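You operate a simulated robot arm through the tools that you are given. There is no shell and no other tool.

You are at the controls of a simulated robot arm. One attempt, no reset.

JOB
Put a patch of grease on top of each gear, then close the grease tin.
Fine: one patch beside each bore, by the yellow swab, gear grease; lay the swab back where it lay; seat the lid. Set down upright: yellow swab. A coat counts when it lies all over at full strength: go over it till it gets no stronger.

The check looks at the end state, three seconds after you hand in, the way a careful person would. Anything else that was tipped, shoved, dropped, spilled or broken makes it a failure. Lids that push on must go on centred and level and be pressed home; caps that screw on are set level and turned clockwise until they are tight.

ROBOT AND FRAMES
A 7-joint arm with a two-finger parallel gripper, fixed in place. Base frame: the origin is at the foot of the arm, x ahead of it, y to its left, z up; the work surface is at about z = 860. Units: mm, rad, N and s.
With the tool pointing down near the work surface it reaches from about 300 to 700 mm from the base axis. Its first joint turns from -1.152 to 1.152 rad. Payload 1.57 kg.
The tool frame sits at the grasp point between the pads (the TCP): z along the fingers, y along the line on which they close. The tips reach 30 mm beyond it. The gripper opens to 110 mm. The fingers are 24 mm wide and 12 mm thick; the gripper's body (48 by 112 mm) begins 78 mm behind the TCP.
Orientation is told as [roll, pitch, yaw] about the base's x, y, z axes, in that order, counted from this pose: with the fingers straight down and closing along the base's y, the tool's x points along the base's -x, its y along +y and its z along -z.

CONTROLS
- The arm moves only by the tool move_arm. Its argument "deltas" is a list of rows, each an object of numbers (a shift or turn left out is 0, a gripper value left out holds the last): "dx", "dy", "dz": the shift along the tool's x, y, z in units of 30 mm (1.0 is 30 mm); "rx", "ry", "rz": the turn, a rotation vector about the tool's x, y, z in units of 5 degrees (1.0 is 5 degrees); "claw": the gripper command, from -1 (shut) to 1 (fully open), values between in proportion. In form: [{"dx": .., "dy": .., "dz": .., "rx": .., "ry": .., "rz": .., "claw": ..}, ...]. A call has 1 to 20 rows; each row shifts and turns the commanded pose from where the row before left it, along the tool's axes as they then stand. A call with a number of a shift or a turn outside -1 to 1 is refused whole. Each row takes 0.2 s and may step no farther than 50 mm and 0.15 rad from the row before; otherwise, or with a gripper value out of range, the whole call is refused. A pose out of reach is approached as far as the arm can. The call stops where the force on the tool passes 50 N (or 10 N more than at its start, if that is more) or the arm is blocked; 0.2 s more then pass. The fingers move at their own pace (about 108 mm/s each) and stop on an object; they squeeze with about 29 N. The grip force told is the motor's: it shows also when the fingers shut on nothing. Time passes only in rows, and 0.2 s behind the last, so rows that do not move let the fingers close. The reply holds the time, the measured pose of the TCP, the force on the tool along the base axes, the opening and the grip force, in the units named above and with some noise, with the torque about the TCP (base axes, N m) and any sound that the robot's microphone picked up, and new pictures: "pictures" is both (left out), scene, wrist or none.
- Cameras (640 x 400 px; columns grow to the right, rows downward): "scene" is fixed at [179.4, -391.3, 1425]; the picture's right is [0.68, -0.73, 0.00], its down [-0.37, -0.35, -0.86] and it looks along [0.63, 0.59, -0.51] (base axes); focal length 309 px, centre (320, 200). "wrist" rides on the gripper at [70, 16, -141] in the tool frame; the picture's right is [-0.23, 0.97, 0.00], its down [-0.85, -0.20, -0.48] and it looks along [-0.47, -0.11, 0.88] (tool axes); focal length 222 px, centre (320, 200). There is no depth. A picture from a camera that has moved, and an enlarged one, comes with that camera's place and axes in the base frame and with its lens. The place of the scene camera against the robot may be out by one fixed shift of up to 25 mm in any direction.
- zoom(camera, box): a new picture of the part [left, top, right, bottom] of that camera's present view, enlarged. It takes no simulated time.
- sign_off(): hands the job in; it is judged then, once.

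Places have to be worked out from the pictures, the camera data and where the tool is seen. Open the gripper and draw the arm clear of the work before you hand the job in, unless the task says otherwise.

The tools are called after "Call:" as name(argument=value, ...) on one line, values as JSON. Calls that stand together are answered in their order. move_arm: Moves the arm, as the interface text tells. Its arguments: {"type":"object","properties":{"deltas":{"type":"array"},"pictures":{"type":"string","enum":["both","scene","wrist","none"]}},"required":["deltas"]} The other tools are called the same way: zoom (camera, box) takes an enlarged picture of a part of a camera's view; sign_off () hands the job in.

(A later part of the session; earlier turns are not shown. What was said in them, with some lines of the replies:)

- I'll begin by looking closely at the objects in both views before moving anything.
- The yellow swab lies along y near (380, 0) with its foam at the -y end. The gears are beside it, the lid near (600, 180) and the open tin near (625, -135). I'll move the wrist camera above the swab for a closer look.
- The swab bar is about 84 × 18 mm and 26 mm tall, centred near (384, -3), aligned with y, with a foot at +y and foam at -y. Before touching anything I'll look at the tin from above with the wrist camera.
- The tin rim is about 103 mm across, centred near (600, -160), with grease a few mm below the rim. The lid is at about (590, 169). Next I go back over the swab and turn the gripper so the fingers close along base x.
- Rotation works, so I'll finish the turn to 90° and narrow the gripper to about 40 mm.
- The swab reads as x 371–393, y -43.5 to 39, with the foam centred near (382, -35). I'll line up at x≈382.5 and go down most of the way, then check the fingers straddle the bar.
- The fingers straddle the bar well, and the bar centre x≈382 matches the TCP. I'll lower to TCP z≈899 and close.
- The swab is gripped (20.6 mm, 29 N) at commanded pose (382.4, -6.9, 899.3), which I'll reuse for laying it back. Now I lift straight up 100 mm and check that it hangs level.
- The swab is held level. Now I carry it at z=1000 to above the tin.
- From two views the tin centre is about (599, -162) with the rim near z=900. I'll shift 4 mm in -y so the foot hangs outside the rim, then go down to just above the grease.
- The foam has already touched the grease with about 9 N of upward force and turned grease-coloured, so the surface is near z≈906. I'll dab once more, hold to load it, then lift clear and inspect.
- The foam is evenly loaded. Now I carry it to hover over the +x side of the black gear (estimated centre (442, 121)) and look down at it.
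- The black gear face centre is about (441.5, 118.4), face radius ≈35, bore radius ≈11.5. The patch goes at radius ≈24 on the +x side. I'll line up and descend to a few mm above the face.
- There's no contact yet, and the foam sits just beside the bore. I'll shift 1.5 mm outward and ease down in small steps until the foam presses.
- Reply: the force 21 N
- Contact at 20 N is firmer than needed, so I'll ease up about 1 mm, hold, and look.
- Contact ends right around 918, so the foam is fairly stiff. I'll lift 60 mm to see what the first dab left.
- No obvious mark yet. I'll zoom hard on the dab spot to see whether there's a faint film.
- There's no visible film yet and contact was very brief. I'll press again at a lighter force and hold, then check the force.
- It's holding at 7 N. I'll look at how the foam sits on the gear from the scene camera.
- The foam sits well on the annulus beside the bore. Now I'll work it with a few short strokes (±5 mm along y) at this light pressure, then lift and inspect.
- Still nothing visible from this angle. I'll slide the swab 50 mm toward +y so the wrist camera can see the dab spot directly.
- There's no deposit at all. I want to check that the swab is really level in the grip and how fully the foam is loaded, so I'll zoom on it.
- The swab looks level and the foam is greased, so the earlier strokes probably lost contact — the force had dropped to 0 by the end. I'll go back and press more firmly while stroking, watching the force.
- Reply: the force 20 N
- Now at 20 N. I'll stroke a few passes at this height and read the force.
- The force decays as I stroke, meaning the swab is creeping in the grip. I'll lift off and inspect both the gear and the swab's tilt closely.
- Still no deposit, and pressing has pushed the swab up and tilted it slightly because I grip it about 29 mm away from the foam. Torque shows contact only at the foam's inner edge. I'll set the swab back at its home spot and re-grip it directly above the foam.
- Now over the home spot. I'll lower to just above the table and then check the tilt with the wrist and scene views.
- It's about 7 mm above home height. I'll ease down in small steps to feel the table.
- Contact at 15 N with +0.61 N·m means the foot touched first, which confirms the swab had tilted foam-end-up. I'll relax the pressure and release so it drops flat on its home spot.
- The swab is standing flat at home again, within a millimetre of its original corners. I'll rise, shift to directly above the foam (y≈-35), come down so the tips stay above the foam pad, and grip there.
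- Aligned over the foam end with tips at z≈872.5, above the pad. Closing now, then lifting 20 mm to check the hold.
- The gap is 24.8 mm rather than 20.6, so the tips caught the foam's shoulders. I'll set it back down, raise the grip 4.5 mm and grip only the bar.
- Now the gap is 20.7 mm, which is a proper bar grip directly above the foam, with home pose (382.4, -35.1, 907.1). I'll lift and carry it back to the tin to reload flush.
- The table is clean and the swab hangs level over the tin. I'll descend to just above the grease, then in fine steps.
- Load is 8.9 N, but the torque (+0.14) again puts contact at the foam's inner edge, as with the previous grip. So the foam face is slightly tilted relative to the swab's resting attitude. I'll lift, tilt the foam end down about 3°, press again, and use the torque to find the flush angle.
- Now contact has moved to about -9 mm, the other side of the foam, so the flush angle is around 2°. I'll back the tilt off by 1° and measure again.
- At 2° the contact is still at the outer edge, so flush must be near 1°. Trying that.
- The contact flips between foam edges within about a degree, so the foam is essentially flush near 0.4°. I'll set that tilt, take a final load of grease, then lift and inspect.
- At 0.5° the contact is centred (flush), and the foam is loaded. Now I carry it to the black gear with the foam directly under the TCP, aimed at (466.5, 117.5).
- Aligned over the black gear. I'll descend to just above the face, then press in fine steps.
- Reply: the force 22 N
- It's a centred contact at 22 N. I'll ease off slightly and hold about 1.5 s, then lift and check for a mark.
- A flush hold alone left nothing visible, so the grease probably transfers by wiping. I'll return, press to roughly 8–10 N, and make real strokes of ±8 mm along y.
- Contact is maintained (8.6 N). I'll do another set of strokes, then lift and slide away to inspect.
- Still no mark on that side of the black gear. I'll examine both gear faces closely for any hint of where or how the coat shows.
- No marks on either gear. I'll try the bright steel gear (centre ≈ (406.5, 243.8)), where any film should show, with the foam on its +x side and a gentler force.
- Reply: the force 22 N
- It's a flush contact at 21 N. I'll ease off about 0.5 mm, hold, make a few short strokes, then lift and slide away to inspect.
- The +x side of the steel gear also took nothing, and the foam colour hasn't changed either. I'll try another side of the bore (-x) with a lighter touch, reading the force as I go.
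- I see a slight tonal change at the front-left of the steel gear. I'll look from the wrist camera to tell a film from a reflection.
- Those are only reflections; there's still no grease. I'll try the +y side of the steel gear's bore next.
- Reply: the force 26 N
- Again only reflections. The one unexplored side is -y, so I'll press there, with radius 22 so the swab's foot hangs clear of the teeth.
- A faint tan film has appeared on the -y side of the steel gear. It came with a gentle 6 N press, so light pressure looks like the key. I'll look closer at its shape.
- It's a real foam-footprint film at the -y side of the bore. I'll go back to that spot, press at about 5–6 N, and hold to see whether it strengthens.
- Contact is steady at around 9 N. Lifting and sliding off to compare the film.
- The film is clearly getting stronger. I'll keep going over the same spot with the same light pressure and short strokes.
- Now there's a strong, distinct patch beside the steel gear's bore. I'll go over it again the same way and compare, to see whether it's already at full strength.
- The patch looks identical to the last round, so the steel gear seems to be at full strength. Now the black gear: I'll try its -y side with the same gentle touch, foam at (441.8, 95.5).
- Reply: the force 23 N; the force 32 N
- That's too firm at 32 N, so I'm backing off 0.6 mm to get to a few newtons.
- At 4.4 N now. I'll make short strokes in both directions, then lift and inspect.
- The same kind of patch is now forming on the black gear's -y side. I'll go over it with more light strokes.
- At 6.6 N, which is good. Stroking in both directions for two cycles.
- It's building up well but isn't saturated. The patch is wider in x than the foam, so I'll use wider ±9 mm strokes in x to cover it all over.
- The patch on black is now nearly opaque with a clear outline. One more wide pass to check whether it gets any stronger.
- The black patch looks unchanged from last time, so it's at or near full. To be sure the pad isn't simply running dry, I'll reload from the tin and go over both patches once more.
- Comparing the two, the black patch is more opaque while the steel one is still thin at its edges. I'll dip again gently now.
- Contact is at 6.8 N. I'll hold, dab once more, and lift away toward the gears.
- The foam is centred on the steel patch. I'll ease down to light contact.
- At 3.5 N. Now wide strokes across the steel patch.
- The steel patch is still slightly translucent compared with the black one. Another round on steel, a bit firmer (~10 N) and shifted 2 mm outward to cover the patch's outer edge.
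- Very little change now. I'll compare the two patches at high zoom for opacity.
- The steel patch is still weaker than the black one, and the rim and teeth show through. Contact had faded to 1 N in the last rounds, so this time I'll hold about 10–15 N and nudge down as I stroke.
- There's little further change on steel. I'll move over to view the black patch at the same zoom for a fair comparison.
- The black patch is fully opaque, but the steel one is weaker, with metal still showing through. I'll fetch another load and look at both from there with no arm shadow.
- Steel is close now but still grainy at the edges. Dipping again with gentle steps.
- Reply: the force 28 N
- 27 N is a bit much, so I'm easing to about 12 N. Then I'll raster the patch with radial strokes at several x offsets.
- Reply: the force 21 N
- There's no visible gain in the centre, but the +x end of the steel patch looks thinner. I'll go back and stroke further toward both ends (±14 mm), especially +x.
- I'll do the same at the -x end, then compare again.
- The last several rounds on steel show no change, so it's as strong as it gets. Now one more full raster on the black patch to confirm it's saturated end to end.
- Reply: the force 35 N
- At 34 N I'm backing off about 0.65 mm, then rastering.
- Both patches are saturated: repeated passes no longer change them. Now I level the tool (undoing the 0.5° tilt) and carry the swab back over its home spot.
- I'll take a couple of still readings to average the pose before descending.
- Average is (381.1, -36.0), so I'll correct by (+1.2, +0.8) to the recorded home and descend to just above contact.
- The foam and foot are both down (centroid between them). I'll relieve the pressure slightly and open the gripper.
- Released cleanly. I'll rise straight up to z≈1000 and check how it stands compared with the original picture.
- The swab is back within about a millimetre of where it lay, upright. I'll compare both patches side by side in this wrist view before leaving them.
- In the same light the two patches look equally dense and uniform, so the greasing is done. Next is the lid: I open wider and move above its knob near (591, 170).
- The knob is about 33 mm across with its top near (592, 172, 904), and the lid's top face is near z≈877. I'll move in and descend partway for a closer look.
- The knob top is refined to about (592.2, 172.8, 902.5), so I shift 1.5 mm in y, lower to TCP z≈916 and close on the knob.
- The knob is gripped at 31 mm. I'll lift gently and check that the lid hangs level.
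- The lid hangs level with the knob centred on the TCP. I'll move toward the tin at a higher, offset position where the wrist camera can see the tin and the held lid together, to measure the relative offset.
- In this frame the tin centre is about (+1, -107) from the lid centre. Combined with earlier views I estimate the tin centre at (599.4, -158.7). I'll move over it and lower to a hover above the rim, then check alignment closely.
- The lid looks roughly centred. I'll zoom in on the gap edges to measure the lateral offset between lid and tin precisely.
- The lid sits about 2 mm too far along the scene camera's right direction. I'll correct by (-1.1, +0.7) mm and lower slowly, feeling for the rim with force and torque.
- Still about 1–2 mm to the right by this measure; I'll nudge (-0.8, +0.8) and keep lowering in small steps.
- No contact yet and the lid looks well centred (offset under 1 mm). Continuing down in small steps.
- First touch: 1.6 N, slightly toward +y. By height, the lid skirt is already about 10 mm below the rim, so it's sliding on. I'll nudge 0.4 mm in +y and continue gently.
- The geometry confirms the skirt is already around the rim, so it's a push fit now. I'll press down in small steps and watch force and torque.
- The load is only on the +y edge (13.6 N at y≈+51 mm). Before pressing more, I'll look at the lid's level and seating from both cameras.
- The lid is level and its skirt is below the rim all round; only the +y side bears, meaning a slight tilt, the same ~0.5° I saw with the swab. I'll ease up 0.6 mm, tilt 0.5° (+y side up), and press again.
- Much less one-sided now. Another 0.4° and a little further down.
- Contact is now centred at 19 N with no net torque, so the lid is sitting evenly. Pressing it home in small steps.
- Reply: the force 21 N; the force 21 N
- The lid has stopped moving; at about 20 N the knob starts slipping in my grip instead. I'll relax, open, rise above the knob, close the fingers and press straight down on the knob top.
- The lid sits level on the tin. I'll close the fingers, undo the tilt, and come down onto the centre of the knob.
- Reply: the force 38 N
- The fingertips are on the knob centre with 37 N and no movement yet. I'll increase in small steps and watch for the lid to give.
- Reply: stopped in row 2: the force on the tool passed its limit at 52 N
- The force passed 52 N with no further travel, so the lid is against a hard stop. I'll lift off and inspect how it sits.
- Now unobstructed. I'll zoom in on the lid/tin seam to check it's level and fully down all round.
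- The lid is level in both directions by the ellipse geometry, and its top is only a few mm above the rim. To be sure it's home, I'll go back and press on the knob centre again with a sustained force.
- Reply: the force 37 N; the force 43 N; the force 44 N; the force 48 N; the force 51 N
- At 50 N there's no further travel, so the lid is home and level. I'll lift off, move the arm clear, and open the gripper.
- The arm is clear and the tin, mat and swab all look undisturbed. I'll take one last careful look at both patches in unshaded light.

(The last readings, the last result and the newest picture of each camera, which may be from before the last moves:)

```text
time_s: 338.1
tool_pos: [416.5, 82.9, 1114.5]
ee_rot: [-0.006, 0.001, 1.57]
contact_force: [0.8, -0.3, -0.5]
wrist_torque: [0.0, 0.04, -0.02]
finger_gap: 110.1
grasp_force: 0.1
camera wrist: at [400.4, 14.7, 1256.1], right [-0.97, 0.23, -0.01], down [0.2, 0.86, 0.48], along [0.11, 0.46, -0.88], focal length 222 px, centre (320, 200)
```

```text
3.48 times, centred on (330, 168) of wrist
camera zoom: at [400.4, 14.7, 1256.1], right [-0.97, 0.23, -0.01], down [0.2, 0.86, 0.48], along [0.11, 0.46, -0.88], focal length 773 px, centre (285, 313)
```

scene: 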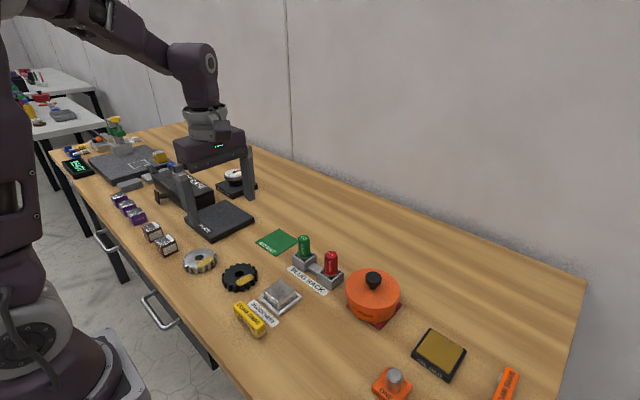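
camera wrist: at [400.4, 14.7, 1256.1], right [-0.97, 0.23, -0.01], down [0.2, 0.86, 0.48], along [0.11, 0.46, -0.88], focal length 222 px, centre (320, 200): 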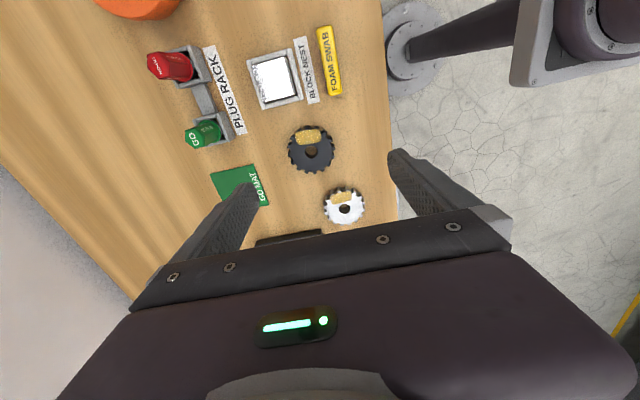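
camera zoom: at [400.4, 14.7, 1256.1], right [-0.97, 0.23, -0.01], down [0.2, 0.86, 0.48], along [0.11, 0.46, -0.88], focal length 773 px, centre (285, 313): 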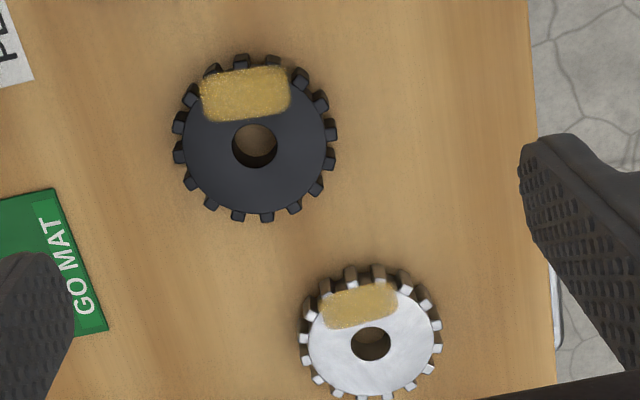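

The two patches read similarly, but the steel one may be slightly thinner over its outer edge. Before signing off I'll compare both again from identical camera offsets with the gripper open, black first.

Call:
move_arm(deltas=[{"dx": -0.509, "dy": -0.189, "dz": 0.897}, {"dx": -0.509, "dy": -0.189, "dz": 0.897}, {"dx": -0.509, "dy": -0.189, "dz": 0.897}, {"dx": -0.509, "dy": -0.189, "dz": 0.897}, {"dx": -0.509, "dy": -0.189, "dz": 0.897}, {}], pictures="wrist")

Call:
zoom(camera="wrist", box=[260, 50, 360, 130])

Call:
move_arm(deltas=[{"dx": -0.84, "dy": 0.236}, {"dx": -0.84, "dy": 0.236}, {"dx": -0.84, "dy": 0.236}, {"dx": -0.84, "dy": 0.236}, {"dx": -0.84, "dy": 0.236}, {}], pictures="wrist")

Call:
zoom(camera="wrist", box=[260, 50, 360, 130])

```text
time_s: 339.5
tool_pos: [446.6, 159.5, 979.9]
ee_rot: [-0.005, 0.003, 1.571]
contact_force: [0.8, 1.2, 0.6]
wrist_torque: [-0.02, 0.02, 0.01]
finger_gap: 110.0
grasp_force: 0.0
camera wrist: at [429.7, 90.9, 1121.4], right [-0.97, 0.23, -0.01], down [0.2, 0.86, 0.48], along [0.11, 0.46, -0.88], focal length 222 px, centre (320, 200)
```

wrist: 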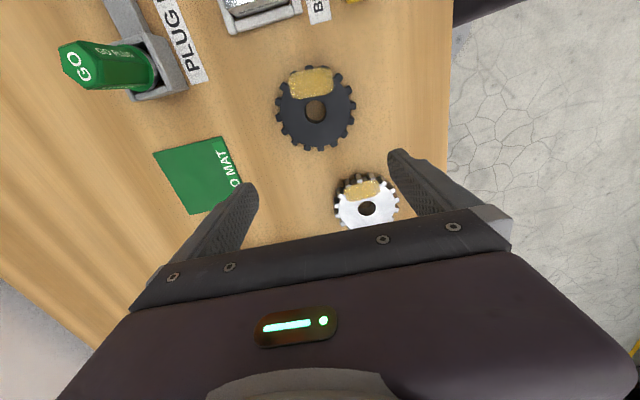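

```text
5.00 times, centred on (310, 90) of wrist
camera zoom: at [429.7, 90.9, 1121.4], right [-0.97, 0.23, -0.01], down [0.2, 0.86, 0.48], along [0.11, 0.46, -0.88], focal length 1111 px, centre (370, 750)
```

zoom: 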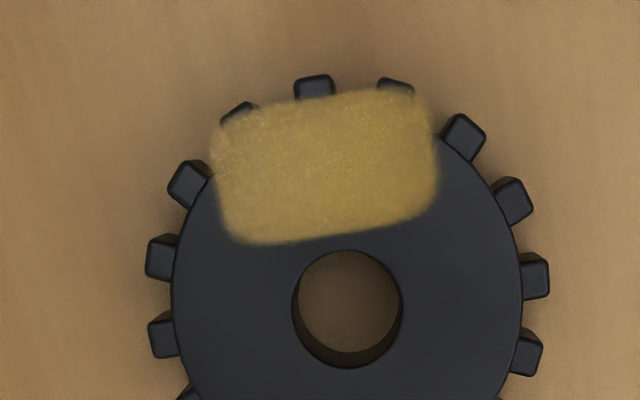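

```text
time_s: 340.9
tool_pos: [411.1, 286.6, 979.5]
ee_rot: [-0.004, 0.002, 1.569]
contact_force: [0.5, 0.6, 0.0]
wrist_torque: [0.03, 0.0, -0.01]
finger_gap: 110.2
grasp_force: 0.1
camera wrist: at [393.5, 218.1, 1120.7], right [-0.97, 0.23, -0.01], down [0.2, 0.86, 0.48], along [0.11, 0.46, -0.88], focal length 222 px, centre (320, 200)
```

wrist: 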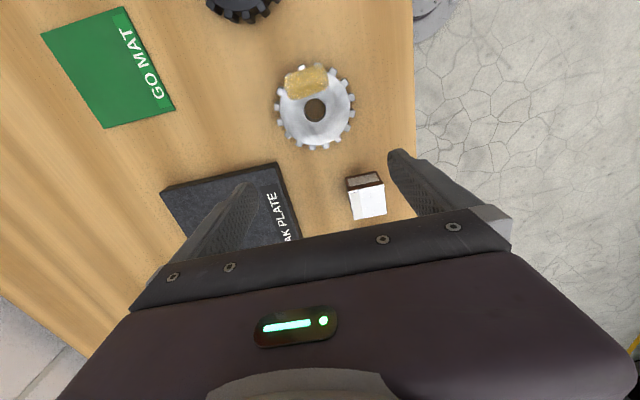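

```text
5.00 times, centred on (310, 90) of wrist
camera zoom: at [393.5, 218.1, 1120.7], right [-0.97, 0.23, -0.01], down [0.2, 0.86, 0.48], along [0.11, 0.46, -0.88], focal length 1111 px, centre (370, 750)
```

zoom: 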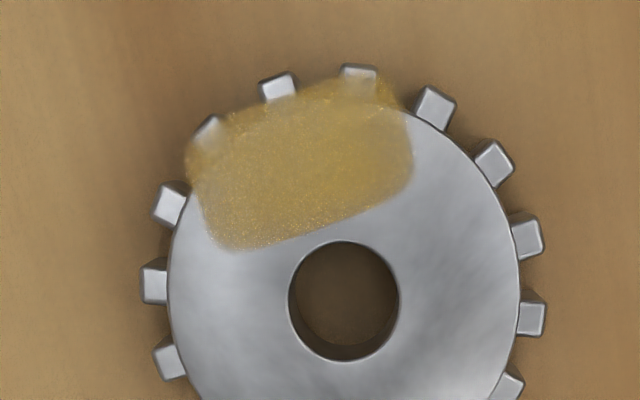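

Judging by the number of passes and by how grease fades differently over bright metal and over black, both patches are saturated and uniform. Now I'll draw the arm well clear, back near its start pose with the gripper open.

Call:
move_arm(deltas=[{"dz": -0.9}, {"dy": 0.296, "dx": 0.2875, "dz": -0.83}, {"dy": 0.296, "dx": 0.2875, "dz": -0.83}, {"dy": 0.296, "dx": 0.2875, "dz": -0.83}, {"dy": 0.296, "dx": 0.2875, "dz": -0.83}, {"dy": 0.296, "dx": 0.2875, "dz": -0.83}, {"dy": 0.296, "dx": 0.2875, "dz": -0.83}, {"dy": 0.296, "dx": 0.2875, "dz": -0.83}, {}])

Call:
zoom(camera="scene", box=[170, 220, 420, 350])

Call:
zoom(camera="scene", box=[50, 110, 290, 260])

```text
time_s: 342.9
tool_pos: [346.7, 225.9, 1180.2]
ee_rot: [-0.006, 0.001, 1.572]
contact_force: [0.0, 0.3, -0.7]
wrist_torque: [0.01, 0.01, -0.01]
finger_gap: 110.2
grasp_force: 0.1
camera wrist: at [330.0, 156.5, 1322.1], right [-0.97, 0.23, 0.0], down [0.2, 0.86, 0.48], along [0.11, 0.46, -0.88], focal length 222 px, centre (320, 200)
```

scene: 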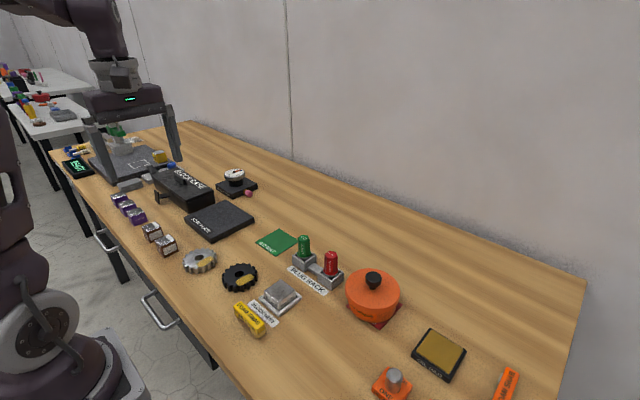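
wrist: 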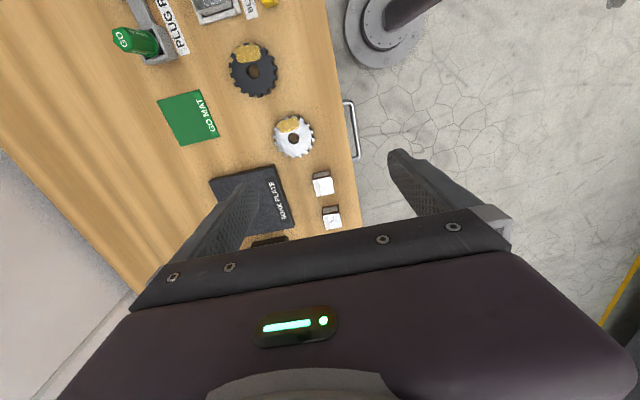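

```text
2.56 times, centred on (295, 285) of scene
camera zoom: at [179.4, -391.3, 1425.0], right [0.68, -0.73, 0.0], down [-0.37, -0.35, -0.86], along [0.63, 0.59, -0.51], focal length 791 px, centre (384, -18)
```

zoom: 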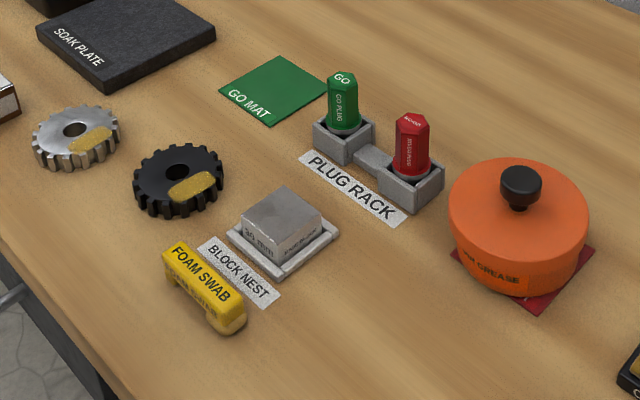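

```text
2.67 times, centred on (170, 185) of scene
camera zoom: at [179.4, -391.3, 1425.0], right [0.68, -0.73, 0.0], down [-0.37, -0.35, -0.86], along [0.63, 0.59, -0.51], focal length 824 px, centre (720, 240)
```

zoom: 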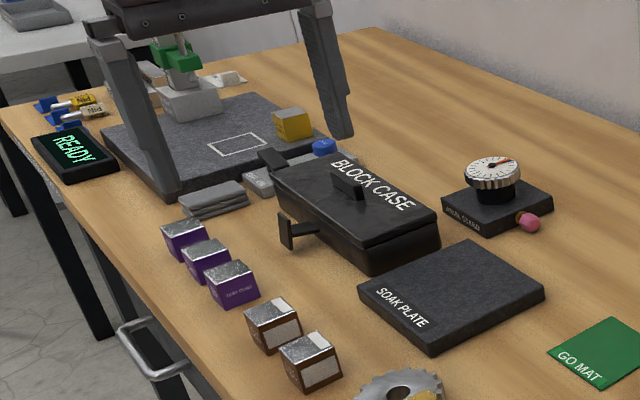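

Final state: both gears carry a patch beside the bore, and the yellow swab stands upright where it lay. The lid is on the tin, level and pressed to its stop; nothing else looks disturbed, and the arm is clear with the gripper open. Handing in.

Call:
sign_off()

```text
The job is handed in.
```

I handed the job in with both gears greased, the swab back in place and the lid on the tin. I don't have the check's verdict.

- **Gears:** Each gear has one patch of gear grease beside its bore, put on with the yellow swab. The black gear's patch looks fully opaque. The steel gear's patch stopped getting stronger over the last several rounds, but bare metal still shows faintly at its outer edge. I took that as grease looking thinner over bright metal, so if either patch falls short it is that one.
- **Swab:** It stands upright within about a millimetre of where it lay. I had to set it down and re-grip it once partway through, because my first grip let it tilt when pressed. The table around it looks clean.
- **Lid:** It sits level, with no further travel at about 50 N on the knob. I heard no click, so I judged it home from the hard stop and its height above the rim.
- **Everything else:** The tin, mats, plugs and blocks look where they started. The arm is clear with the gripper open.
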